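You operate a simulated robot arm through the tools that you are given. There is no shell and no other tool. Be economical: measure what you need, move in short steps, check, and stop when the job is done.

Carry out the task below with a simulated robot arm. There is one attempt and no reset: what you move stays moved.

TASK
Switch the jig off, move its lamp to the PASS pocket, wipe the channel and set size M.
Fine: off first, then open the clamp; use the black pad on the cement crumbs and put it back.

It is judged by the outcome, as a careful person would: the job done as asked, and still so three seconds after it is handed in. It fails if anything else is knocked over, pushed out of place, dropped, spilled or broken.

THE ROBOT
A 7-joint arm with a two-finger parallel gripper, fixed in place. Base frame: the origin is at the foot of the arm, x ahead of it, y to its left, z up; the work surface is at about z = 860. Lengths are in mm, angles in rad, forces in N, time in s.
With the tool pointing down near the work surface it reaches from about 300 to 700 mm from the base axis. Its first joint turns from -1.152 to 1.152 rad. Payload 1.57 kg.
Tool frame: the origin (TCP) lies between the finger pads and is the grasp point; the fingertips stand 30 mm ahead of it; z points along the fingers, y is the line along which they close. The gripper opens to 110 mm. The fingers are 24 mm wide and 12 mm thick; the gripper's body (48 by 112 mm) begins 78 mm behind the TCP.
Orientation is that of the tool frame in the base frame, as a unit quaternion [x, y, z, w]. With the fingers straight down and closing along the base's y, the tool's x points along the base's -x, its y along +y and its z along -z.

THE INTERFACE
- The arm moves only by the tool nudge_tool. Its argument "targets" is a list of rows, each a list of 3 entries, a list of its own where there are three numbers: the turn, a rotation vector about the tool's x, y, z in rad, then the shift along the tool's x, y, z in mm, then the gripper command, from -1 (fully open) to 1 (shut), values between in proportion. In form: [[[rx, ry, rz], [x, y, z], fingers], ...]. A call has 1 to 20 rows; each row is the pose to reach, as a shift and turn from the pose commanded when the call began, along the tool's axes at that moment. A row lasts 0.2 s, in which the tool goes at most 50 mm and 0.15 rad; a call with a longer step from one row to the next is refused whole, and so is a gripper value outside its range. A pose out of reach is approached as far as the arm can. The call stops where the force on the tool passes 70 N (or 10 N more than at its start, if that is more) or the arm is blocked; 0.2 s more then pass. The fingers move at their own pace (about 108 mm/s each) and stop on an object; they squeeze with about 38 N. The grip force told is the motor's: it shows also when the fingers shut on nothing. Time passes only in rows, and 0.2 s behind the last, so rows that repeat a pose let the fingers close. It gives the time, the measured TCP pose, the force on the tool (base axes), the opening and the grip force at its end, in the units of the frame above (readings bear some noise).
- Cameras (640 x 400 px; columns grow to the right, rows downward): "scene" is fixed at [161.4, -387.3, 1403.9]; the picture's right is [0.82, -0.57, 0.00], its down [-0.32, -0.45, -0.83] and it looks along [0.48, 0.68, -0.55] (base axes); focal length 340 px, centre (320, 200). "wrist" rides on the gripper at [-36, 0, -80] in the tool frame; the picture's right is [0.00, -1.00, 0.00], its down [0.97, 0.00, -0.24] and it looks along [0.24, 0.00, 0.97] (tool axes); focal length 218 px, centre (320, 200).
- snapshot(camera): a new picture of that camera. No time passes.
- measure_at(camera, pixels): for up to 12 pixels [column, row] of the newest picture of that camera ("zoom" is the newest enlarged one), the place [x, y, z] in the base frame of the surface seen there, good to about 2 mm. No time passes.
- inspect(camera, box): a new picture of the part [left, top, right, bottom] of that camera's present view, enlarged. No time passes.
- close_job(): hands the job in; it is judged then, once.

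Work in short steps. Measure before you move; look again where a grasp or a placing could have gone wrong, and mend it. You have 80 turns and 46 pictures in all, the two below and enlarged ones among them. Open the gripper and draw the arm clear of the work before you hand the job in, unless the task says otherwise; then end with one line.

The tools are called after ">>>" by a JSON object that holds its "op" and its "data". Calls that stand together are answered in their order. nudge_tool: Moves the arm, as the interface text tells. Its arguments: {"type":"object","properties":{"targets":{"type":"array","items":{"type":"array"}}},"required":["targets"]} The other tools are called the same way: snapshot (camera) takes a picture; measure_at (camera, pixels) gives the place of the surface under pixels of a picture; inspect (camera, box) takes an enlarged picture of a part of a camera's view; close_job () hands the job in.

At the start:

```text
t: 0.0
tool_pos: [437.3, 6.1, 1179.2]
tool_rot: [0.0, 1.0, 0.0, 0.0]
ft_force: [-1.0, -1.0, 0.1]
gripper_width: 109.9
grip_force: 0.1
```

scene: 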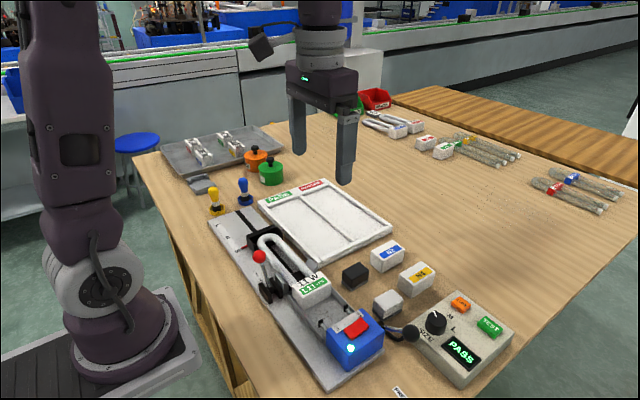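
wrist: 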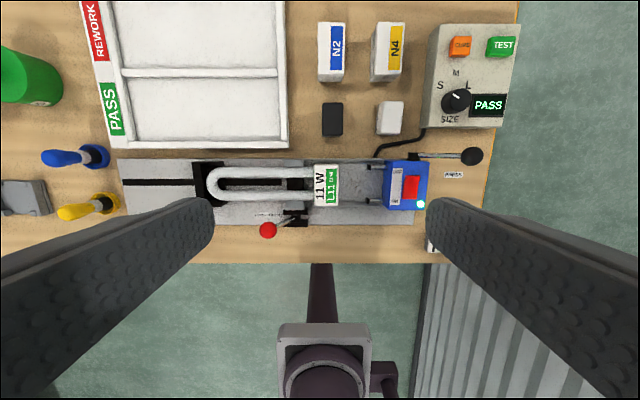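

The jig sits along y near the arm, with a lamp, clamp lever (red ball), red rocker switch, and the test box with SIZE knob. I enlarge the details first.

>>> {"op": "inspect", "data": {"camera": "wrist", "box": [190, 140, 350, 240]}}

>>> {"op": "inspect", "data": {"camera": "wrist", "box": [350, 20, 530, 260]}}

>>> {"op": "inspect", "data": {"camera": "scene", "box": [200, 200, 400, 400]}}

>>> {"op": "inspect", "data": {"camera": "scene", "box": [330, 220, 530, 400]}}

```text
4.00 times, centred on (270, 190) of wrist
```

zoom: 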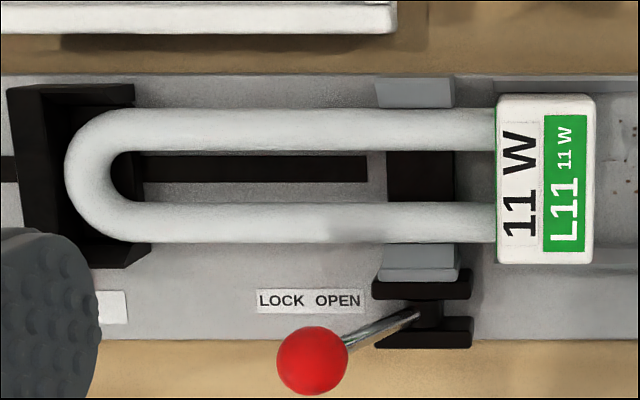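

```text
1.67 times, centred on (440, 140) of wrist
```

zoom: 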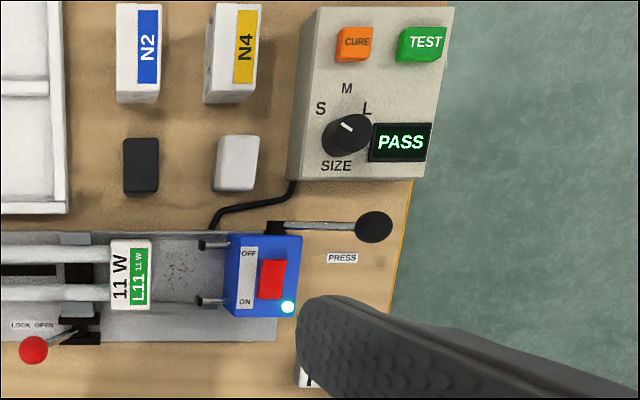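

```text
2.00 times, centred on (300, 300) of scene
```

zoom: 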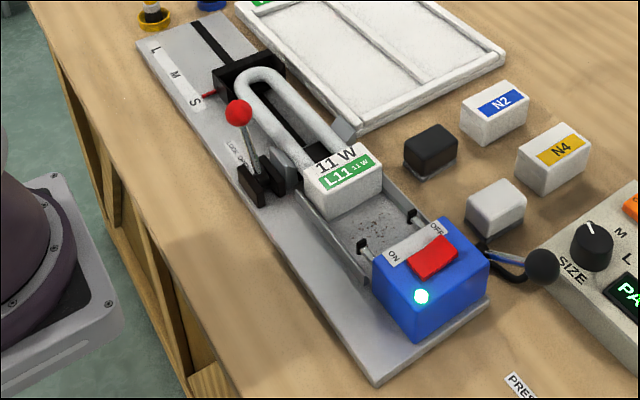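

```text
2.22 times, centred on (430, 310) of scene
```

zoom: 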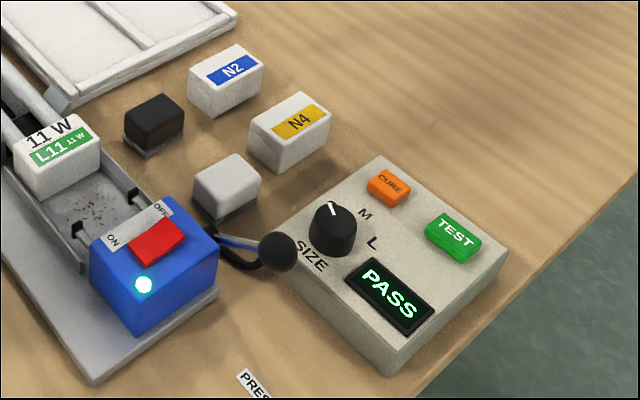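

I need a closer look at the black stop with its L/M/S scale, the knob, and the PASS tray.

>>> {"op": "inspect", "data": {"camera": "scene", "box": [200, 200, 300, 290]}}

>>> {"op": "inspect", "data": {"camera": "wrist", "box": [420, 80, 520, 140]}}

>>> {"op": "measure_at", "data": {"camera": "wrist", "pixels": [[268, 230], [325, 185], [411, 187], [456, 100], [332, 119], [200, 108], [200, 50], [205, 185], [300, 172], [390, 118], [471, 156], [345, 185]]}}

```text
4.44 times, centred on (250, 245) of scene
```

zoom: 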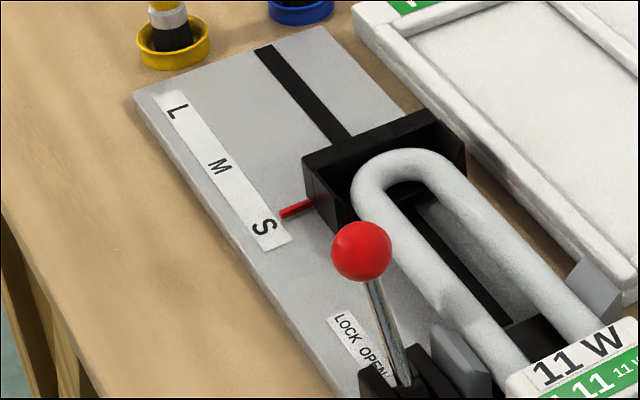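

```text
6.40 times, centred on (470, 110) of wrist
```

zoom: 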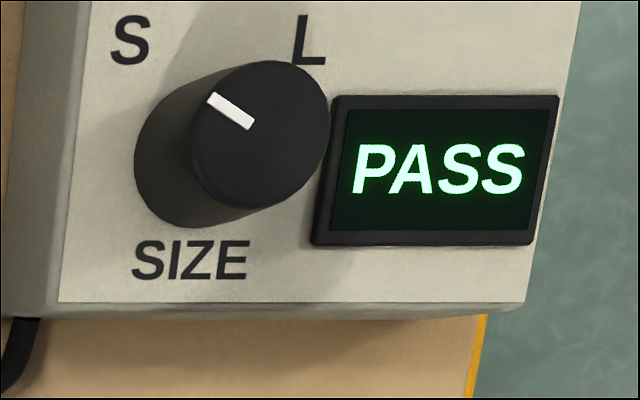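

```text
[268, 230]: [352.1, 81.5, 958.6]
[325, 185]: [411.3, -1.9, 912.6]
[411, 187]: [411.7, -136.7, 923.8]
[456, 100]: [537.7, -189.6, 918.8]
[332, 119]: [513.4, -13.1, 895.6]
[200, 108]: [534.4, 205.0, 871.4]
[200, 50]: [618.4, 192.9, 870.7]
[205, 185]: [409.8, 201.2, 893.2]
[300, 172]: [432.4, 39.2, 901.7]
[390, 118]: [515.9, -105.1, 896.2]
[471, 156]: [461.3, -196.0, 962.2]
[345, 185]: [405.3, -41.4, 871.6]
```

Both the stop (red pointer) and the SIZE knob are at S. I measure the switch, lever pivot, lamp and stop in detail.

>>> {"op": "inspect", "data": {"camera": "wrist", "box": [360, 140, 490, 220]}}

>>> {"op": "measure_at", "data": {"camera": "wrist", "pixels": [[411, 178], [411, 196], [404, 187], [418, 187], [298, 218], [285, 222], [332, 166], [332, 204], [316, 185], [337, 185], [280, 172], [280, 195]]}}

>>> {"op": "measure_at", "data": {"camera": "wrist", "pixels": [[195, 163], [212, 163], [195, 205], [222, 205], [240, 172], [240, 195], [210, 185], [293, 163], [293, 206], [297, 212], [297, 225], [150, 182]]}}

```text
4.92 times, centred on (425, 180) of wrist
```

zoom: 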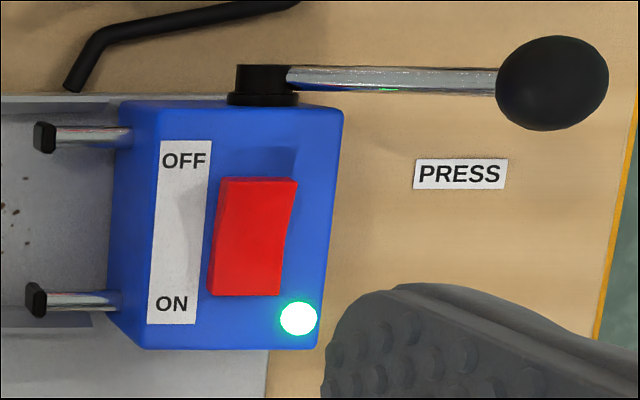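

```text
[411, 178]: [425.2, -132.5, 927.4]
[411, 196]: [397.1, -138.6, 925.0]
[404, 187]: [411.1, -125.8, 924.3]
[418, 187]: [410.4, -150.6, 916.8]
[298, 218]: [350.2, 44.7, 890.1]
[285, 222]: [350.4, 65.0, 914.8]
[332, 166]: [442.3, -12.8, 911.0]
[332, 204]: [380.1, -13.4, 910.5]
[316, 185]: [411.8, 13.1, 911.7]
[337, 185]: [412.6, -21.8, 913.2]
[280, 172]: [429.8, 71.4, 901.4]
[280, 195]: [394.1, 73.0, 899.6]
```

```text
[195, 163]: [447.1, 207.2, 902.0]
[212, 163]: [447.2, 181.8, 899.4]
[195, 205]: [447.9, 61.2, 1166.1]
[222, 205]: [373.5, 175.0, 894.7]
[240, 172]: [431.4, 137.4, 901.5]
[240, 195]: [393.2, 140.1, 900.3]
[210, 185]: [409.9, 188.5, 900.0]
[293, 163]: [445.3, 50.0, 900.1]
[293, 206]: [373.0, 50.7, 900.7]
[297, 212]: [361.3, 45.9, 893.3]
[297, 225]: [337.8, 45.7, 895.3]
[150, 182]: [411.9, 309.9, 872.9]
```

OFF is the +x side of the rocker (x≈425, z≈927), and the LED is lit, so it is ON. I close the fingers and go above the OFF end, tip ≈ z 955.

>>> {"op": "nudge_tool", "data": {"targets": [[[0, 0, 0], [1, -28, 0], 1], [[0, 0, 0], [3, -70, 10], 1], [[0, 0, 0], [5, -110, 30], 1], [[0, 0, 0], [6, -142, 60], 1], [[0, 0, 0], [6, -142, 105], 1], [[0, 0, 0], [6, -142, 150], 1], [[0, 0, 0], [6, -142, 190], 1], [[0, 0, 0], [6, -142, 190], 1]]}}

>>> {"op": "snapshot", "data": {"camera": "wrist"}}

```text
t: 1.8
tool_pos: [429.4, -136.8, 987.5]
tool_rot: [0.001, 1.0, 0.001, 0.0]
ft_force: [0.1, -0.2, -0.6]
gripper_width: 0.0
grip_force: 21.3
```

```text
36 pictures are left
```

wrist: 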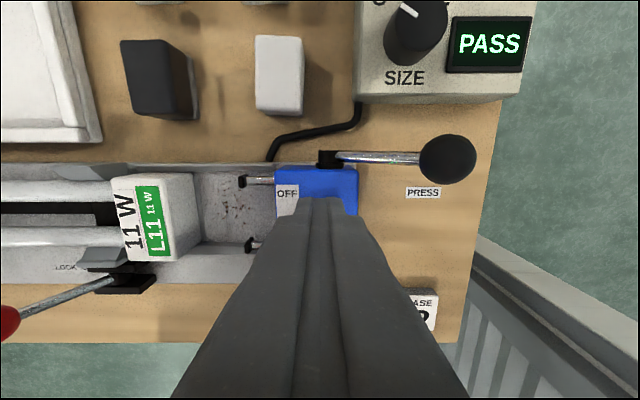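

Tip is at z≈957 over the OFF end. I press down in small steps and back up.

>>> {"op": "nudge_tool", "data": {"targets": [[[0, 0, 0], [0, 0, 24], 1], [[0, 0, 0], [0, 0, 30], 1], [[0, 0, 0], [0, 0, 34], 1], [[0, 0, 0], [0, 0, 37], 1], [[0, 0, 0], [0, 0, 37], 1]]}}

>>> {"op": "inspect", "data": {"camera": "scene", "box": [300, 290, 420, 380]}}

```text
t: 2.9
tool_pos: [430.3, -135.8, 955.2]
tool_rot: [0.0, 1.0, 0.0, 0.002]
ft_force: [-5.9, 3.3, 18.6]
gripper_width: 0.2
grip_force: 21.6
stopped in row 5: the force on the tool passed its limit (the readings are from after the stop); the commanded pose is now the measured one
```

```text
4.44 times, centred on (360, 335) of scene
```

zoom: 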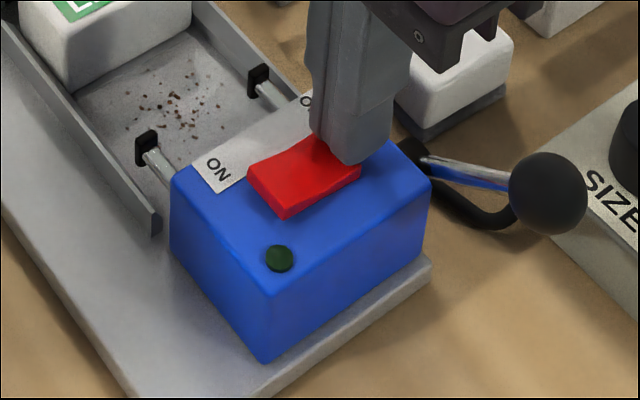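

The LED is out: jig is off. I lift, then look at the lever from the scene camera for the ball and pivot geometry.

>>> {"op": "nudge_tool", "data": {"targets": [[[0, 0, 0], [0, 0, -40], 1], [[0, 0, 0], [0, 0, -80], 1], [[0, 0, 0], [30, 35, -100], 1], [[0, 0, 0], [50, 80, -100], 1], [[0, 0, 0], [70, 125, -100], 1], [[0, 0, 0], [80, 170, -100], 1], [[0, 0, 0], [80, 215, -100], 1], [[0, 0, 0], [80, 255, -100], 1], [[0, 0, 0], [80, 255, -100], 1]]}}

>>> {"op": "inspect", "data": {"camera": "scene", "box": [220, 220, 320, 320]}}

>>> {"op": "measure_at", "data": {"camera": "scene", "pixels": [[259, 250], [259, 256], [259, 262], [254, 256], [264, 256], [264, 275], [266, 284], [266, 290]]}}

```text
refused: row 3 steps farther than a row can; nothing moved
```

```text
4.00 times, centred on (270, 270) of scene
```

zoom: 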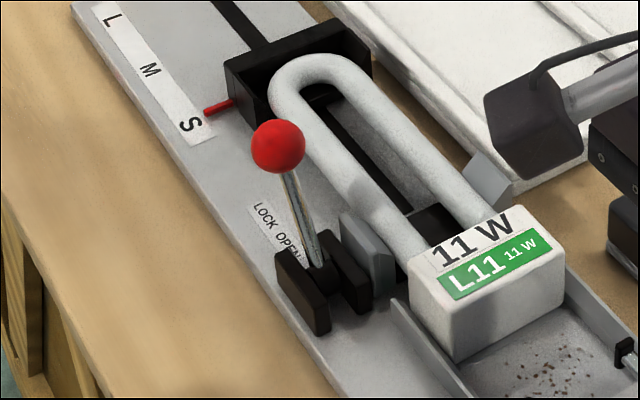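

```text
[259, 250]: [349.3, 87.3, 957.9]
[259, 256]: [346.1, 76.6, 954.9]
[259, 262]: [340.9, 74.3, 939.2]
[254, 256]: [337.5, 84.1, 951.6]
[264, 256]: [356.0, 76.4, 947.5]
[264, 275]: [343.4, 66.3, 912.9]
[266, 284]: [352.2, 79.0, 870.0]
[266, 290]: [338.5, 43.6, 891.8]
```

Ball centre ≈ (350, 84, 948), pivot ≈ (350, 45, 885), leaning +y (LOCK). I lift and go to the +y side of the ball, staying high.

>>> {"op": "nudge_tool", "data": {"targets": [[[0, 0, 0], [0, 0, -40], 1], [[0, 0, 0], [0, 0, -80], 1], [[0, 0, 0], [20, 35, -90], 1], [[0, 0, 0], [40, 75, -90], 1], [[0, 0, 0], [60, 115, -90], 1], [[0, 0, 0], [76, 155, -90], 1], [[0, 0, 0], [80, 200, -90], 1], [[0, 0, 0], [80, 245, -90], 1], [[0, 0, 0], [80, 255, -90], 1], [[0, 0, 0], [80, 255, -90], 1]]}}

>>> {"op": "snapshot", "data": {"camera": "scene"}}

```text
t: 5.1
tool_pos: [351.6, 119.0, 1044.5]
tool_rot: [0.0, 1.0, -0.001, 0.002]
ft_force: [0.6, 0.5, -0.1]
gripper_width: 0.0
grip_force: 21.3
```

```text
33 pictures are left
```

scene: 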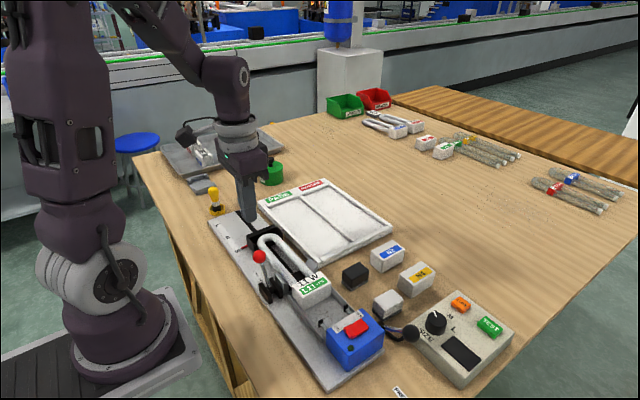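

Now I lower the tip to z≈937 behind the ball and sweep toward -y (OPEN) slowly.

>>> {"op": "nudge_tool", "data": {"targets": [[[0, 0, 0], [1, 0, 40], 1], [[0, 0, 0], [1, 0, 77], 1], [[0, 0, 0], [1, -10, 77], 1], [[0, 0, 0], [1, -20, 77], 1], [[0, 0, 0], [1, -30, 77], 1], [[0, 0, 0], [1, -40, 77], 1], [[0, 0, 0], [1, -50, 77], 1], [[0, 0, 0], [1, -60, 77], 1], [[0, 0, 0], [1, -70, 77], 1], [[0, 0, 0], [1, -78, 77], 1], [[0, 0, 0], [1, -86, 77], 1]]}}

>>> {"op": "inspect", "data": {"camera": "scene", "box": [210, 210, 340, 320]}}

```text
t: 7.5
tool_pos: [349.1, 37.1, 967.9]
tool_rot: [-0.002, 1.0, 0.0, 0.002]
ft_force: [-6.8, 34.7, -5.4]
gripper_width: 0.0
grip_force: 21.4
```

```text
3.64 times, centred on (275, 265) of scene
```

zoom: 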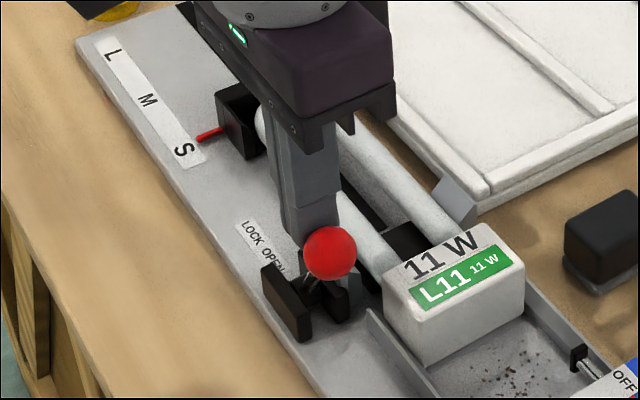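

The lever swung over and now resists with 35 N, probably its stop. I push a few mm more to be sure.

>>> {"op": "nudge_tool", "data": {"targets": [[[0, 0, 0], [0, -3, 0], 1], [[0, 0, 0], [0, -6, 0], 1], [[0, 0, 0], [0, -9, 0], 1], [[0, 0, 0], [0, -12, 0], 1]]}}

```text
t: 8.0
tool_pos: [349.5, 35.8, 967.2]
tool_rot: [-0.004, 1.0, 0.002, 0.004]
ft_force: [-10.2, 36.5, 3.0]
gripper_width: 0.0
grip_force: 21.2
stopped in row 2: the force on the tool passed its limit (the readings are from after the stop); the commanded pose is now the measured one
```

At its stop. I back off, rise, open partly, and look at the clamp and lamp from above.

>>> {"op": "nudge_tool", "data": {"targets": [[[0, 0, 0], [0, 12, 0], 1], [[0, 0, 0], [0, 12, -45], 1], [[0, 0, 0], [0, 12, -90], 1], [[0, 0, 0], [-20, 12, -130], 1], [[0, 0, 0], [-40, 12, -170], 0], [[0, 0, 0], [-60, -10, -190], 0], [[0, 0, 0], [-60, -30, -190], 0], [[0, 0, 0], [-60, -30, -190], 0]]}}

>>> {"op": "snapshot", "data": {"camera": "wrist"}}

>>> {"op": "inspect", "data": {"camera": "scene", "box": [210, 180, 400, 320]}}

```text
t: 9.8
tool_pos: [409.3, 3.5, 1157.5]
tool_rot: [-0.003, 1.0, 0.002, 0.003]
ft_force: [0.1, -0.2, -0.3]
gripper_width: 55.1
grip_force: 0.0
```

```text
31 pictures are left
```

wrist: 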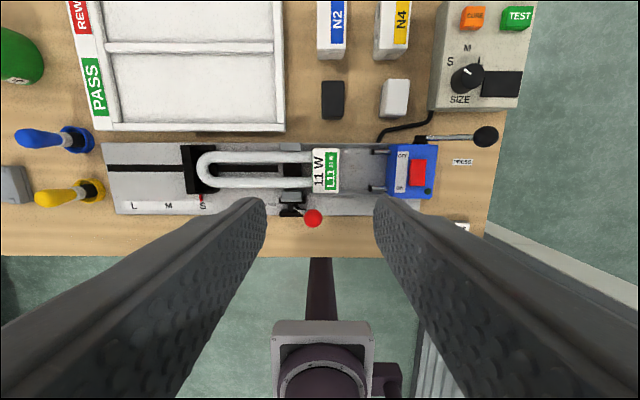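

```text
2.86 times, centred on (305, 250) of scene
```

zoom: 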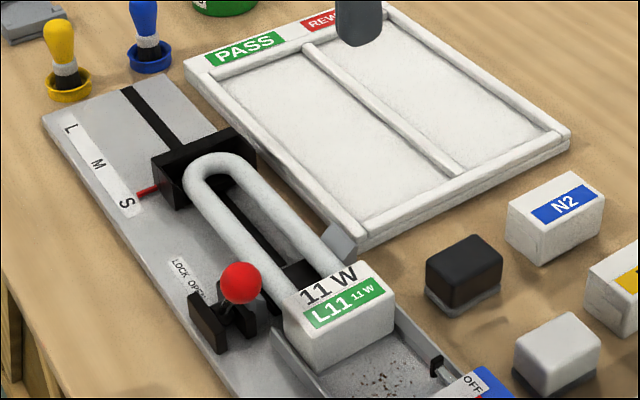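

>>> {"op": "inspect", "data": {"camera": "wrist", "box": [170, 120, 350, 230]}}

>>> {"op": "measure_at", "data": {"camera": "wrist", "pixels": [[120, 127], [280, 127], [275, 50], [109, 50], [190, 55], [190, 47], [290, 140], [120, 60], [200, 90], [275, 125], [313, 218], [333, 148]]}}

>>> {"op": "measure_at", "data": {"camera": "wrist", "pixels": [[292, 144], [292, 197], [292, 170], [313, 157], [313, 183], [198, 170], [190, 170], [205, 148], [185, 148], [183, 188], [330, 193], [210, 170]]}}

```text
3.56 times, centred on (260, 175) of wrist
```

zoom: 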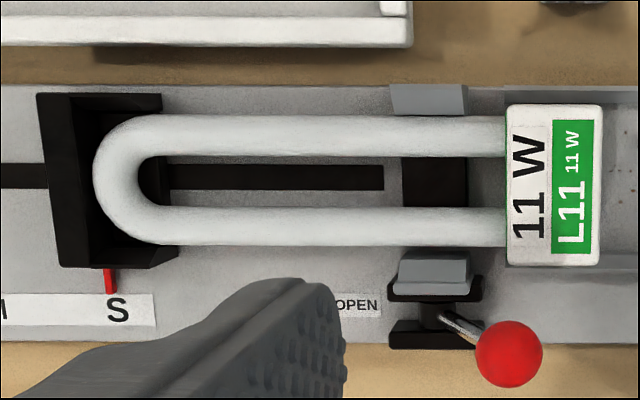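

```text
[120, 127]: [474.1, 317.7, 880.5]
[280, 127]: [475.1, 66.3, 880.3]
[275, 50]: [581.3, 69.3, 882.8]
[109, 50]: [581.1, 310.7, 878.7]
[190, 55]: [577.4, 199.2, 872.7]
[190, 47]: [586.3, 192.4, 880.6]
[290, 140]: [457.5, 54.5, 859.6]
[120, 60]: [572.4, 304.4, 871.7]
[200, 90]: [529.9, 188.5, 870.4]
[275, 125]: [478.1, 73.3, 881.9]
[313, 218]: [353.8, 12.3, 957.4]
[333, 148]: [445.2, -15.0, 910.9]
```

```text
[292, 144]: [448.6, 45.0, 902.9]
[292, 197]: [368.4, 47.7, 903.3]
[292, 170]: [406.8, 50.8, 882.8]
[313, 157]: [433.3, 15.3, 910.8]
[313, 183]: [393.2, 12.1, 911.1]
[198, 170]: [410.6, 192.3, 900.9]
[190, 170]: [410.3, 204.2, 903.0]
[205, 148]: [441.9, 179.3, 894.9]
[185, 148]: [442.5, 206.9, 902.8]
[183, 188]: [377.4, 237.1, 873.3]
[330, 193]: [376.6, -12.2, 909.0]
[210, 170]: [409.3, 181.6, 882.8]
```

The lever is over and the jaws stand clear of the tubes. PASS pocket floor: x≈482–574, y≈74–305, z≈871; lamp length ≈222. I turn the tool 90° (fingers closing along x) and come above the cap, gripper at ~72 mm, for a closer look.

>>> {"op": "nudge_tool", "data": {"targets": [[[0, 0, 0.14], [0, -3, 10], 0], [[0, 0, 0.28], [0, -6, 20], -0.31], [[0, 0, 0.42], [-1, -9, 30], -0.31], [[0, 0, 0.56], [-2, -12, 40], -0.31], [[0, 0, 0.7], [-2, -16, 50], -0.31], [[0, 0, 0.84], [-2, -16, 60], -0.31], [[0, 0, 0.98], [-2, -16, 70], -0.31], [[0, 0, 1.12], [-2, -16, 80], -0.31], [[0, 0, 1.26], [-2, -16, 90], -0.31], [[0, 0, 1.4], [-2, -16, 95], -0.31], [[0, 0, 1.5], [-2, -16, 95], -0.31], [[0, 0, 1.571], [-2, -16, 95], -0.31], [[0, 0, 1.571], [-2, -16, 95], -0.31]]}}

>>> {"op": "snapshot", "data": {"camera": "wrist"}}

```text
t: 12.6
tool_pos: [411.8, -13.2, 1061.7]
tool_rot: [0.706, 0.708, 0.003, 0.001]
ft_force: [-0.2, 0.3, 0.1]
gripper_width: 72.3
grip_force: 0.0
```

```text
28 pictures are left
```

wrist: 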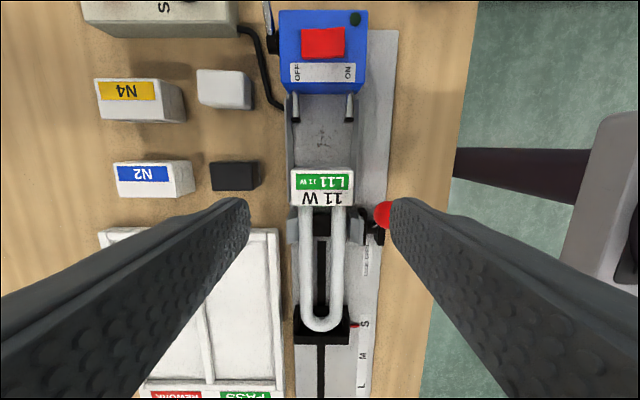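

I measure the cap's outline, channel walls, ball and the lamp's far end from this view.

>>> {"op": "measure_at", "data": {"camera": "wrist", "pixels": [[293, 185], [352, 185], [322, 171], [322, 204], [286, 150], [358, 150], [288, 120], [356, 120], [322, 140], [384, 214], [376, 214], [320, 329]]}}

>>> {"op": "inspect", "data": {"camera": "wrist", "box": [260, 80, 420, 240]}}

```text
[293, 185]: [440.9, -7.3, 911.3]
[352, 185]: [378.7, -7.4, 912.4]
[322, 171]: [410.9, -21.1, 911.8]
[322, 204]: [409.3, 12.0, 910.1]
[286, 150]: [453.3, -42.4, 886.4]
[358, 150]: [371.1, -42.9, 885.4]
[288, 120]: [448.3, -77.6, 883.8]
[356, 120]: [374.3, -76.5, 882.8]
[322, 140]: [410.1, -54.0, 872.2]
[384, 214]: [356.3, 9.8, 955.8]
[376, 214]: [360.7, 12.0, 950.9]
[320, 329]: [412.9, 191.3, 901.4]
```

```text
2.50 times, centred on (340, 160) of wrist
```

zoom: 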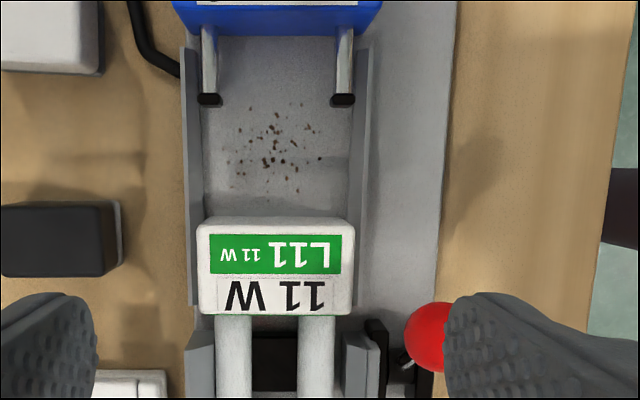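

Cap spans x 379–441, y −23…14, z 872–911; walls top at z≈886; ball near (353, 12, 945). I descend at y=−16 with 70 mm opening so fingers clear the ball and stop above the walls.

>>> {"op": "nudge_tool", "data": {"targets": [[[0, 0, 0], [-3, -2, 45], -0.28], [[0, 0, 0], [-3, -2, 80], -0.28], [[0, 0, 0], [-3, -2, 100], -0.28], [[0, 0, 0], [-3, -2, 120], -0.28], [[0, 0, 0], [-3, -2, 135], -0.28], [[0, 0, 0], [-3, -2, 141], -0.28], [[0, 0, 0], [-3, -2, 141], -0.28]]}}

>>> {"op": "inspect", "data": {"camera": "scene", "box": [230, 220, 370, 340]}}

```text
t: 14.2
tool_pos: [409.5, -14.1, 920.3]
tool_rot: [0.705, 0.709, 0.002, 0.0]
ft_force: [0.5, -0.4, -0.5]
gripper_width: 70.6
grip_force: 0.0
```

```text
3.33 times, centred on (300, 280) of scene
```

zoom: 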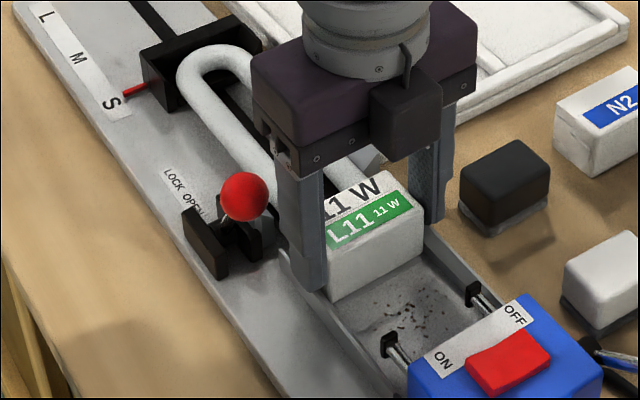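

Fingers straddle the cap with clearance. I close on it.

>>> {"op": "nudge_tool", "data": {"targets": [[[0, 0, 0], [0, 0, 0], 0], [[0, 0, 0], [0, 0, 0], 0.5], [[0, 0, 0], [0, 0, 0], 1], [[0, 0, 0], [0, 0, 0], 1]]}}

```text
t: 15.2
tool_pos: [409.5, -14.8, 921.9]
tool_rot: [0.705, 0.709, 0.003, 0.0]
ft_force: [-0.2, 0.2, 1.6]
gripper_width: 67.2
grip_force: 38.3
```

Gripped at 67 mm, 38 N. I lift slowly 60 mm and look.

>>> {"op": "nudge_tool", "data": {"targets": [[[0, 0, 0], [0, 0, -8], 1], [[0, 0, 0], [0, 0, -16], 1], [[0, 0, 0], [0, 0, -28], 1], [[0, 0, 0], [0, 0, -45], 1], [[0, 0, 0], [0, 0, -65], 1], [[0, 0, 0], [0, 0, -65], 1]]}}

>>> {"op": "inspect", "data": {"camera": "scene", "box": [210, 170, 400, 330]}}

```text
t: 16.6
tool_pos: [409.7, -15.7, 985.7]
tool_rot: [0.705, 0.709, 0.003, 0.001]
ft_force: [-0.4, 0.0, -1.2]
gripper_width: 67.2
grip_force: 38.4
```

```text
2.50 times, centred on (305, 250) of scene
```

zoom: 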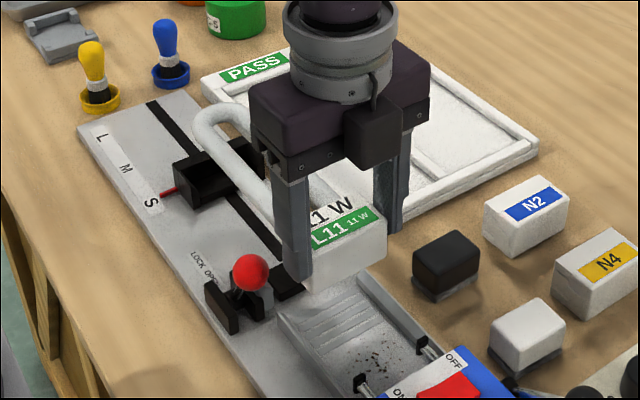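

Lamp is held level. I raise a bit and carry it over the PASS pocket (+118 x, +103 y), then measure.

>>> {"op": "nudge_tool", "data": {"targets": [[[0, 0, 0], [0, 0, -20], 1], [[0, 0, 0], [10, 25, -25], 1], [[0, 0, 0], [30, 50, -25], 1], [[0, 0, 0], [55, 80, -25], 1], [[0, 0, 0], [80, 105, -25], 1], [[0, 0, 0], [103, 118, -25], 1], [[0, 0, 0], [103, 118, -25], 1]]}}

>>> {"op": "snapshot", "data": {"camera": "scene"}}

>>> {"op": "snapshot", "data": {"camera": "wrist"}}

```text
t: 18.2
tool_pos: [524.2, 89.4, 1011.9]
tool_rot: [0.705, 0.709, 0.003, 0.0]
ft_force: [0.6, 0.1, -2.4]
gripper_width: 66.9
grip_force: 38.2
```

```text
24 pictures are left
```

scene: 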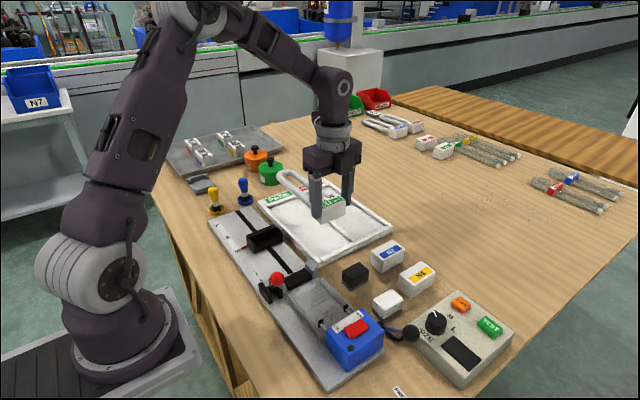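

```text
23 pictures are left
```

wrist: 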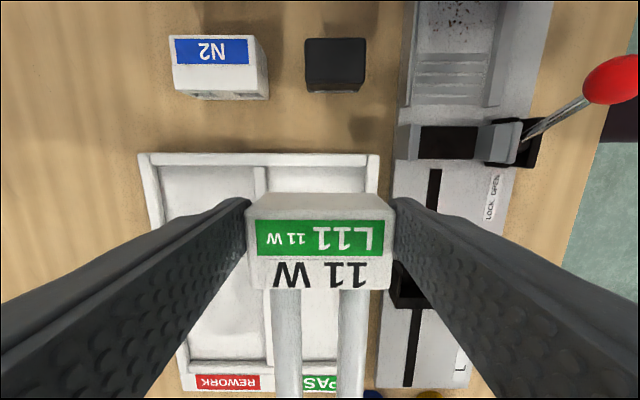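

I measure the pocket's inner edges and the lamp ends.

>>> {"op": "measure_at", "data": {"camera": "wrist", "pixels": [[320, 165], [320, 169], [320, 174], [268, 180], [274, 180], [366, 180], [362, 180], [322, 356], [322, 360], [322, 364], [320, 205], [320, 285]]}}

>>> {"op": "measure_at", "data": {"camera": "scene", "pixels": [[286, 175], [279, 172], [333, 217], [276, 206], [300, 241], [323, 260], [325, 205], [281, 173]]}}

>>> {"op": "inspect", "data": {"camera": "scene", "box": [250, 150, 400, 270]}}

```text
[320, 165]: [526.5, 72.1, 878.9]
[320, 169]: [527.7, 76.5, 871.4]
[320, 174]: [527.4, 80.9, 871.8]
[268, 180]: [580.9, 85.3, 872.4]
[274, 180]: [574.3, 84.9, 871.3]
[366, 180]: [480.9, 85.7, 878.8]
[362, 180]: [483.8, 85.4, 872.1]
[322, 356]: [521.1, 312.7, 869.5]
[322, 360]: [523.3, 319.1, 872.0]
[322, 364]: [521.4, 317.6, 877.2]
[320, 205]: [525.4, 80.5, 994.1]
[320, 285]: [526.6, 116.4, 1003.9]
```

```text
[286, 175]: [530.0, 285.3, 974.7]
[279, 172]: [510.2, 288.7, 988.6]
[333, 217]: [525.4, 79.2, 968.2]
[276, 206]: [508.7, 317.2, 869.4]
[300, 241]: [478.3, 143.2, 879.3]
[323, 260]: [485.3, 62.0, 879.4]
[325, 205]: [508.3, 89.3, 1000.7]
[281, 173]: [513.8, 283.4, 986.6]
```

```text
3.33 times, centred on (325, 210) of scene
```

zoom: 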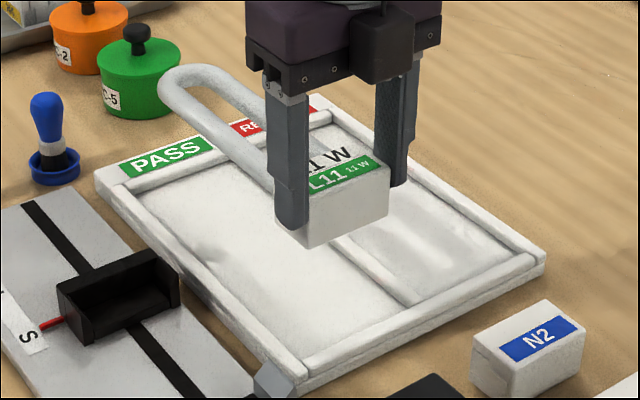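

Pocket x 482–579, y 75–317; lamp now ≈ x 524, y 80–303. I shift +5 x, +4 y and lower ~89 mm, slowing near the floor.

>>> {"op": "nudge_tool", "data": {"targets": [[[0, 0, 0], [4, 5, 10], 1], [[0, 0, 0], [4, 5, 45], 1], [[0, 0, 0], [4, 5, 65], 1], [[0, 0, 0], [4, 5, 78], 1], [[0, 0, 0], [4, 5, 84], 1], [[0, 0, 0], [4, 5, 87], 1], [[0, 0, 0], [4, 5, 89], 1], [[0, 0, 0], [4, 5, 90], 1], [[0, 0, 0], [4, 5, 90], 1]]}}

>>> {"op": "inspect", "data": {"camera": "scene", "box": [250, 150, 400, 270]}}

```text
t: 20.2
tool_pos: [532.6, 92.0, 922.5]
tool_rot: [0.705, 0.709, 0.003, 0.001]
ft_force: [-0.7, 0.3, -0.6]
gripper_width: 67.2
grip_force: 38.1
```

```text
3.33 times, centred on (325, 210) of scene
```

zoom: 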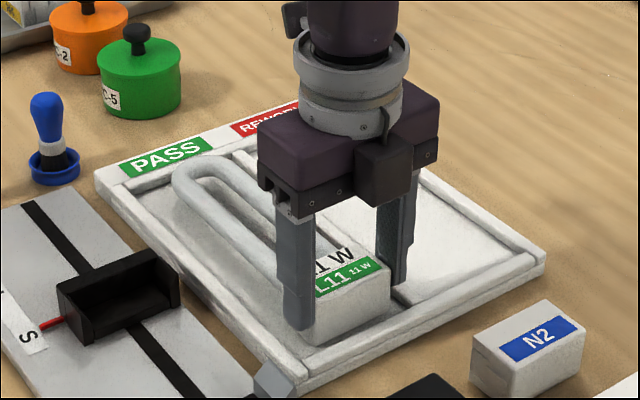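

In the pocket but no clear floor contact yet; I lower 1 mm at a time a little further.

>>> {"op": "nudge_tool", "data": {"targets": [[[0, 0, 0], [0, -2, 1], 1], [[0, 0, 0], [0, -2, 2], 1], [[0, 0, 0], [0, -2, 2], 1]]}}

```text
t: 21.0
tool_pos: [531.9, 92.9, 921.4]
tool_rot: [0.706, 0.708, 0.003, 0.001]
ft_force: [0.7, -0.3, 12.9]
gripper_width: 67.2
grip_force: 37.8
```

Floor contact (13 N). I release gently and rise.

>>> {"op": "nudge_tool", "data": {"targets": [[[0, 0, 0], [0, 0, -1], -0.3], [[0, 0, 0], [0, 0, -1], -0.4], [[0, 0, 0], [0, 0, -1], -0.42], [[0, 0, 0], [0, 0, -15], -0.42], [[0, 0, 0], [0, 0, -50], -0.42], [[0, 0, 0], [0, 0, -95], -0.42], [[0, 0, 0], [0, 0, -140], -0.42], [[0, 0, 0], [0, 0, -140], -0.42]]}}

>>> {"op": "snapshot", "data": {"camera": "wrist"}}

```text
t: 22.8
tool_pos: [530.1, 92.8, 1061.9]
tool_rot: [0.705, 0.71, 0.003, 0.001]
ft_force: [0.4, 1.0, 0.2]
gripper_width: 78.4
grip_force: 0.1
```

```text
20 pictures are left
```

wrist: 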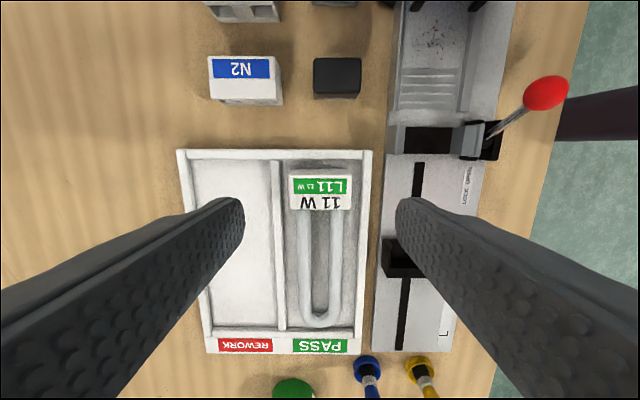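

Lamp rests inside the PASS pocket. Now I measure the black pad and the crumb area from this view.

>>> {"op": "measure_at", "data": {"camera": "wrist", "pixels": [[314, 72], [359, 72], [337, 60], [337, 88], [337, 97], [300, 72], [367, 72]]}}

>>> {"op": "nudge_tool", "data": {"targets": [[[0, 0, 0], [-45, -5, -10], -0.42], [[0, 0, 0], [-90, -10, -10], -0.42], [[0, 0, 0], [-105, -15, -10], -0.42], [[0, 0, 0], [-105, -15, -10], -0.42]]}}

>>> {"op": "snapshot", "data": {"camera": "wrist"}}

```text
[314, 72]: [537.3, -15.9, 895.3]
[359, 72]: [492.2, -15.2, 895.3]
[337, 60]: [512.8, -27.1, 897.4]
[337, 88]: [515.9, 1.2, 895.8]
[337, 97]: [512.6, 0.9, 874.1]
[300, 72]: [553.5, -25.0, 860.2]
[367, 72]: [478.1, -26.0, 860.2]
```

```text
t: 23.8
tool_pos: [516.7, -15.1, 1068.5]
tool_rot: [0.705, 0.71, 0.003, 0.0]
ft_force: [0.5, 0.3, -0.2]
gripper_width: 78.2
grip_force: 0.1
```

```text
19 pictures are left
```

wrist: 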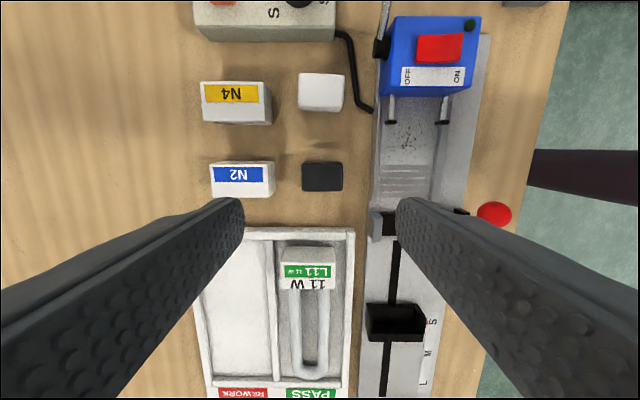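

Black pad: x 491–538, y −30…2, top 896. I measure the crumbs, pins and ridges, with an enlargement.

>>> {"op": "inspect", "data": {"camera": "wrist", "box": [360, 80, 480, 220]}}

>>> {"op": "measure_at", "data": {"camera": "wrist", "pixels": [[390, 122], [443, 122], [392, 105], [442, 105], [410, 126], [398, 145], [424, 145], [410, 160], [405, 170], [380, 150], [436, 150], [405, 190]]}}

```text
2.86 times, centred on (420, 150) of wrist
```

zoom: 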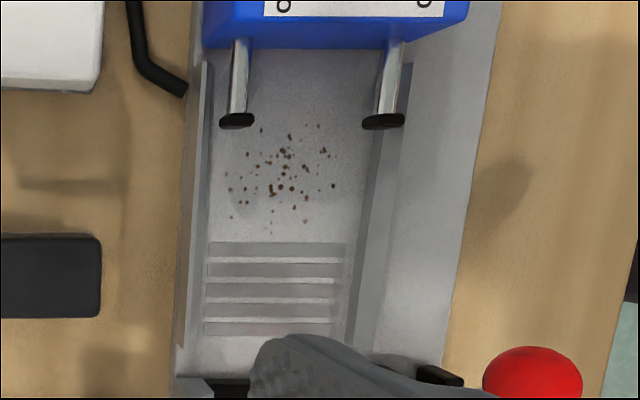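

```text
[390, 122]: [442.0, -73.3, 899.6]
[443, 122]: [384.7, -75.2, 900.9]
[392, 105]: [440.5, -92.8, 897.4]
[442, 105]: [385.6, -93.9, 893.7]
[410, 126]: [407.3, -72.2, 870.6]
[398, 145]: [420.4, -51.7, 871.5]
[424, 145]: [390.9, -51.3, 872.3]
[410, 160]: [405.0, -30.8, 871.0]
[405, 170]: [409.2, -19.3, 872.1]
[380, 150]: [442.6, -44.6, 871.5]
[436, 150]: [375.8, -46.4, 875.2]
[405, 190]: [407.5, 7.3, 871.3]
```

Crumbs reach between the pin tips (y≈−76), so I'll hold the pad with its 32 mm side across the channel. I turn the tool back and come above the pad, measuring its centre.

>>> {"op": "measure_at", "data": {"camera": "wrist", "pixels": [[305, 176], [341, 176], [322, 164], [322, 187], [322, 191]]}}

>>> {"op": "nudge_tool", "data": {"targets": [[[0, 0, -0.14], [0, 0, 5], -0.2], [[0, 0, -0.28], [0, 0, 10], -0.1], [[0, 0, -0.42], [0, 0, 15], 0.0], [[0, 0, -0.56], [0, 0, 20], 0.05], [[0, 0, -0.7], [0, 0, 25], 0.05], [[0, 0, -0.84], [0, 0, 30], 0.05], [[0, 0, -0.98], [0, 0, 35], 0.05], [[0, 0, -1.12], [0, 0, 40], 0.05], [[0, 0, -1.26], [0, 0, 45], 0.05], [[0, 0, -1.4], [0, 0, 50], 0.05], [[0, 0, -1.5], [0, 0, 55], 0.05], [[0, 0, -1.571], [0, 0, 60], 0.05], [[0, 0, -1.571], [0, 0, 60], 0.05]]}}

>>> {"op": "snapshot", "data": {"camera": "wrist"}}

```text
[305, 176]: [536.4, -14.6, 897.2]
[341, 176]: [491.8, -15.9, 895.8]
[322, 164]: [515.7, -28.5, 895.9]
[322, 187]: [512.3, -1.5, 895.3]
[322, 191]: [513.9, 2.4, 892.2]
```

```text
t: 26.6
tool_pos: [515.6, -12.5, 1009.8]
tool_rot: [-0.004, 1.0, 0.001, 0.002]
ft_force: [0.3, -0.1, 0.3]
gripper_width: 52.2
grip_force: 0.1
```

```text
17 pictures are left
```

wrist: 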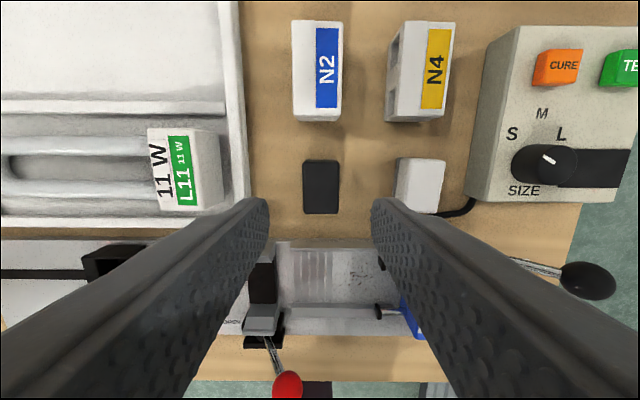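

Aligned above the pad. I descend to tip z≈878 and close.

>>> {"op": "nudge_tool", "data": {"targets": [[[0, 0, 0], [1, -1, 45], 0.05], [[0, 0, 0], [1, -1, 80], 0.05], [[0, 0, 0], [1, -1, 95], 0.05], [[0, 0, 0], [1, -1, 102], 0.05], [[0, 0, 0], [1, -1, 102], 0.05], [[0, 0, 0], [1, -1, 102], 0.5], [[0, 0, 0], [1, -1, 102], 1], [[0, 0, 0], [1, -1, 102], 1]]}}

```text
t: 28.4
tool_pos: [515.6, -15.7, 907.1]
tool_rot: [-0.003, 1.0, 0.001, 0.003]
ft_force: [-0.5, 0.4, -0.1]
gripper_width: 32.9
grip_force: 37.9
```

Pad gripped (33 mm). I lift 85 mm, turn 90° and bring it above the channel at about (412, −28).

>>> {"op": "nudge_tool", "data": {"targets": [[[0, 0, 0], [0, 0, -25], 1], [[0, 0, 0], [0, 0, -60], 1], [[0, 0, 0.14], [0, 0, -90], 1], [[0, 0, 0.28], [5, 0, -90], 1], [[0, 0, 0.42], [15, 0, -90], 1], [[0, 0, 0.56], [30, -2, -90], 1], [[0, 0, 0.7], [45, -4, -90], 1], [[0, 0, 0.84], [60, -6, -90], 1], [[0, 0, 0.98], [75, -8, -90], 1], [[0, 0, 1.12], [90, -10, -90], 1], [[0, 0, 1.26], [103, -12, -90], 1], [[0, 0, 1.4], [103, -13, -90], 1], [[0, 0, 1.5], [103, -13, -90], 1], [[0, 0, 1.571], [103, -13, -90], 1], [[0, 0, 1.571], [103, -13, -90], 1]]}}

>>> {"op": "snapshot", "data": {"camera": "wrist"}}

```text
t: 31.6
tool_pos: [412.4, -27.9, 998.0]
tool_rot: [0.706, 0.708, 0.003, 0.001]
ft_force: [-0.2, -0.2, -0.5]
gripper_width: 32.5
grip_force: 38.3
```

```text
16 pictures are left
```

wrist: 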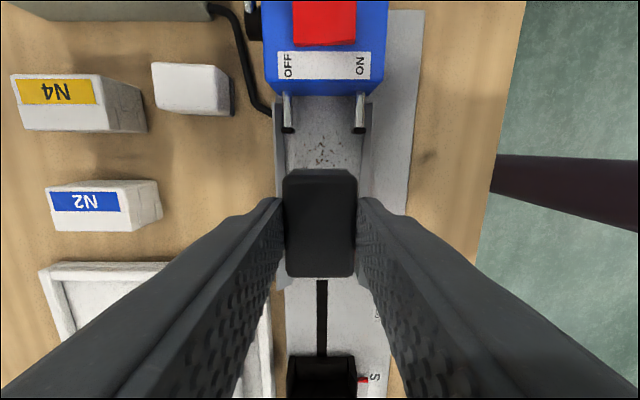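

Pad is in line with the channel. I back up to y≈−12 and lower until light contact with the floor.

>>> {"op": "nudge_tool", "data": {"targets": [[[0, 0, 0], [15, 0, 30], 1], [[0, 0, 0], [15, 0, 60], 1], [[0, 0, 0], [15, 0, 72], 1], [[0, 0, 0], [15, 0, 76], 1], [[0, 0, 0], [15, 0, 78], 1], [[0, 0, 0], [15, 0, 79.5], 1], [[0, 0, 0], [15, 0, 79.5], 1]]}}

```text
t: 33.2
tool_pos: [412.8, -12.0, 917.1]
tool_rot: [0.706, 0.709, 0.003, 0.002]
ft_force: [-6.6, 3.1, 36.4]
gripper_width: 32.9
grip_force: 38.2
```

Contact at 36 N; I ease 1 mm and sweep toward the pins (to y≈−57), returning, in light passes at the centre and ±5 mm.

>>> {"op": "nudge_tool", "data": {"targets": [[[0, 0, 0], [0, 0, -1], 1], [[0, 0, 0], [-10, 0, -1], 1], [[0, 0, 0], [-20, 0, -1], 1], [[0, 0, 0], [-30, 0, -1], 1], [[0, 0, 0], [-40, 0, -1], 1], [[0, 0, 0], [-45, 0, -1], 1], [[0, 0, 0], [-45, 0, -1], 1]]}}

>>> {"op": "inspect", "data": {"camera": "scene", "box": [260, 240, 400, 360]}}

```text
t: 34.8
tool_pos: [411.7, -57.4, 918.9]
tool_rot: [0.705, 0.709, 0.003, 0.001]
ft_force: [-0.2, 0.3, -1.0]
gripper_width: 32.8
grip_force: 38.5
```

```text
3.33 times, centred on (330, 300) of scene
```

zoom: 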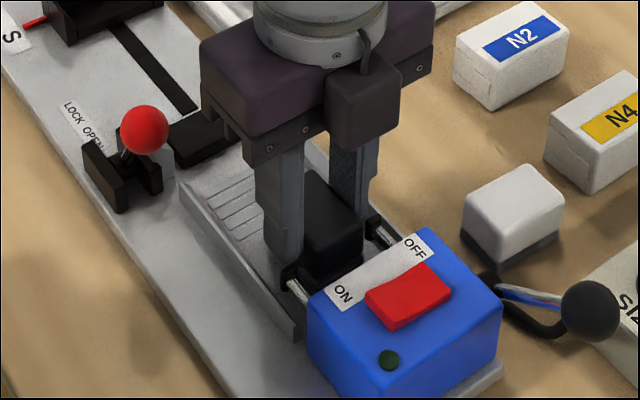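

Contact was lost slightly; I lower ~1.2 mm and do the side passes (±4 mm near pins, ±9 mm behind them).

>>> {"op": "nudge_tool", "data": {"targets": [[[0, 0, 0], [0, 0, 1.2], 1], [[0, 0, 0], [0, 3.5, 1.2], 1], [[0, 0, 0], [8, 4, 1.2], 1], [[0, 0, 0], [14, 9, 1.2], 1], [[0, 0, 0], [24, 9, 1.2], 1], [[0, 0, 0], [34, 9, 1.2], 1], [[0, 0, 0], [40, 9, 1.2], 1], [[0, 0, 0], [40, 0, 1.2], 1], [[0, 0, 0], [30, 0, 1.2], 1], [[0, 0, 0], [20, 0, 1.2], 1], [[0, 0, 0], [10, 0, 1.2], 1], [[0, 0, 0], [0, 0, 1.2], 1], [[0, 0, 0], [0, -4, 1.2], 1], [[0, 0, 0], [8, -4, 1.2], 1], [[0, 0, 0], [14, -9, 1.2], 1], [[0, 0, 0], [24, -9, 1.2], 1], [[0, 0, 0], [34, -9, 1.2], 1], [[0, 0, 0], [40, -9, 1.2], 1]]}}

```text
t: 38.6
tool_pos: [403.5, -17.4, 918.5]
tool_rot: [0.706, 0.708, 0.003, 0.001]
ft_force: [0.6, -0.6, -1.0]
gripper_width: 33.0
grip_force: 38.2
```

Force is near zero at the end; I lift away and look at the channel.

>>> {"op": "nudge_tool", "data": {"targets": [[[0, 0, 0], [0, 5, -30], 1], [[0, 0, 0], [10, 9, -75], 1], [[0, 0, 0], [40, 9, -95], 1], [[0, 0, 0], [40, 9, -95], 1]]}}

>>> {"op": "inspect", "data": {"camera": "wrist", "box": [250, 40, 410, 200]}}

```text
t: 39.6
tool_pos: [411.6, 22.4, 1012.8]
tool_rot: [0.705, 0.709, 0.003, 0.0]
ft_force: [-0.1, 0.6, -0.7]
gripper_width: 33.0
grip_force: 38.1
```

```text
2.50 times, centred on (330, 120) of wrist
```

zoom: 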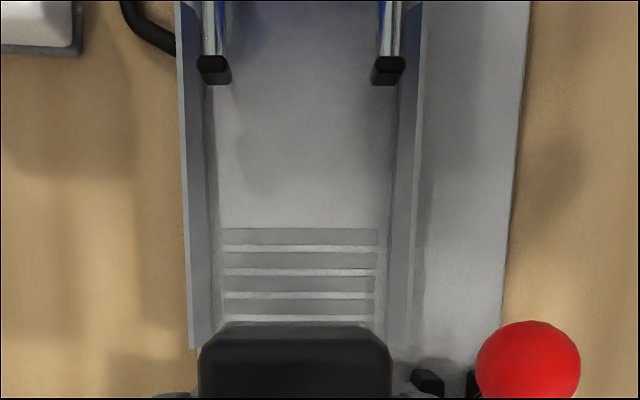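

Channel is clean. I carry the pad back over its spot, turning it to its original orientation, and stop 15 mm above its rest.

>>> {"op": "nudge_tool", "data": {"targets": [[[0, 0, -0.14], [-10, 15, 0], 1], [[0, 0, -0.28], [-20, 40, 0], 1], [[0, 0, -0.42], [-30, 65, 0], 1], [[0, 0, -0.56], [-37, 90, 0], 1], [[0, 0, -0.7], [-37, 103, 0], 1], [[0, 0, -0.84], [-37, 103, 0], 1], [[0, 0, -0.98], [-37, 103, 0], 1], [[0, 0, -1.12], [-37, 103, 0], 1], [[0, 0, -1.26], [-37, 103, 10], 1], [[0, 0, -1.4], [-37, 103, 30], 1], [[0, 0, -1.5], [-37, 103, 50], 1], [[0, 0, -1.571], [-37, 103, 70], 1], [[0, 0, -1.571], [-37, 103, 90], 1], [[0, 0, -1.571], [-37, 103, 90], 1]]}}

>>> {"op": "inspect", "data": {"camera": "scene", "box": [310, 220, 450, 330]}}

```text
t: 42.6
tool_pos: [516.5, -14.7, 922.3]
tool_rot: [-0.002, 1.0, 0.001, 0.003]
ft_force: [0.1, -1.1, 0.0]
gripper_width: 33.0
grip_force: 37.5
```

```text
3.64 times, centred on (380, 275) of scene
```

zoom: 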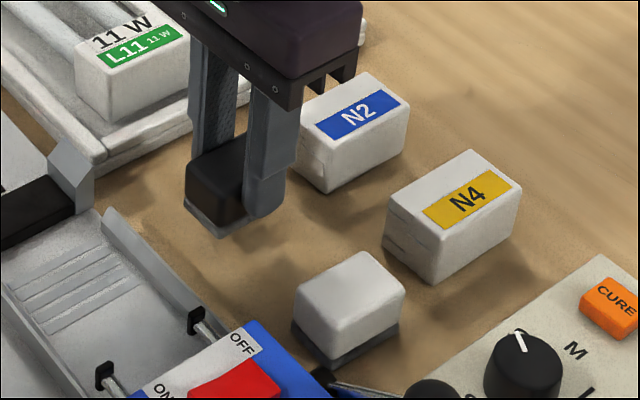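

Over its spot. I lower it the last 15 mm gently.

>>> {"op": "nudge_tool", "data": {"targets": [[[0, 0, 0], [0.5, 0, 8], 1], [[0, 0, 0], [0.5, 0, 12], 1], [[0, 0, 0], [0.5, 0, 14], 1], [[0, 0, 0], [0.5, 0, 15.3], 1], [[0, 0, 0], [0.5, 0, 15.3], 1]]}}

```text
t: 43.8
tool_pos: [515.2, -15.3, 907.9]
tool_rot: [-0.002, 1.0, 0.001, 0.003]
ft_force: [0.1, 0.3, -1.0]
gripper_width: 32.5
grip_force: 38.1
```

>>> {"op": "nudge_tool", "data": {"targets": [[[0, 0, 0], [0, 0, 0.7], 1], [[0, 0, 0], [0, 0, 1.2], 1], [[0, 0, 0], [0, 0, 1.2], 1]]}}

```text
t: 44.6
tool_pos: [515.8, -14.9, 907.2]
tool_rot: [-0.002, 1.0, 0.002, 0.003]
ft_force: [1.0, -0.7, -0.8]
gripper_width: 32.7
grip_force: 38.0
```

>>> {"op": "nudge_tool", "data": {"targets": [[[0, 0, 0], [0, 0, 0.7], 1], [[0, 0, 0], [0, 0, 1.2], 1], [[0, 0, 0], [0, 0, 1.2], 1]]}}

```text
t: 45.4
tool_pos: [515.8, -13.7, 905.3]
tool_rot: [-0.003, 1.0, 0.002, 0.002]
ft_force: [-0.5, 0.0, 0.0]
gripper_width: 33.0
grip_force: 38.5
```

>>> {"op": "nudge_tool", "data": {"targets": [[[0, 0, 0], [0, 0, 0.7], 1], [[0, 0, 0], [0, 0, 1.3], 1], [[0, 0, 0], [0, 0, 1.3], 1]]}}

>>> {"op": "inspect", "data": {"camera": "scene", "box": [330, 250, 390, 300]}}

```text
t: 46.2
tool_pos: [514.8, -14.0, 905.8]
tool_rot: [-0.003, 1.0, 0.002, 0.004]
ft_force: [-3.3, 1.2, 25.7]
gripper_width: 33.0
grip_force: 38.2
```

```text
8.00 times, centred on (360, 275) of scene
```

zoom: 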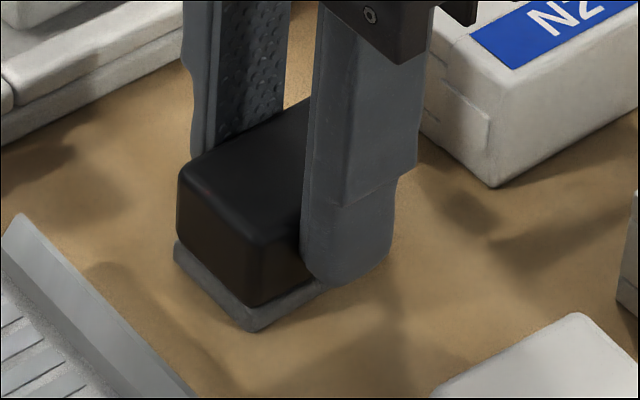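

Contact made. I release, rise, and move over the stop to view it.

>>> {"op": "nudge_tool", "data": {"targets": [[[0, 0, 0], [0, 0, -0.5], 0.3], [[0, 0, 0], [0, 0, -0.5], 0.05], [[0, 0, 0], [0, 0, -0.5], 0.05], [[0, 0, 0], [0, 0, -30], 0.05], [[0, 0, 0], [0, 0, -75], 0.05], [[0, 0, 0], [0, 0, -120], 0.05], [[0, 0, 0], [20, 35, -140], 0.05], [[0, 0, 0], [40, 75, -150], 0.05], [[0, 0, 0], [60, 115, -150], 0.05], [[0, 0, 0], [80, 155, -150], 0.05], [[0, 0, 0], [95, 190, -150], 0.05], [[0, 0, 0], [95, 200, -150], 0.05], [[0, 0, 0], [95, 200, -150], 0.05]]}}

>>> {"op": "snapshot", "data": {"camera": "wrist"}}

```text
t: 49.0
tool_pos: [417.0, 183.6, 1054.5]
tool_rot: [-0.002, 1.0, 0.001, 0.003]
ft_force: [-1.0, -0.7, 0.0]
gripper_width: 52.1
grip_force: 0.0
```

```text
11 pictures are left
```

wrist: 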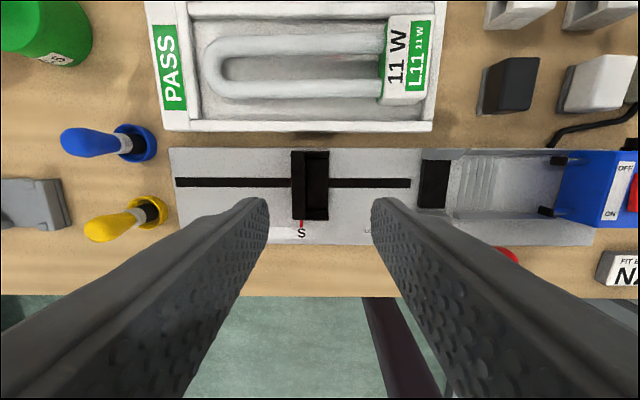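

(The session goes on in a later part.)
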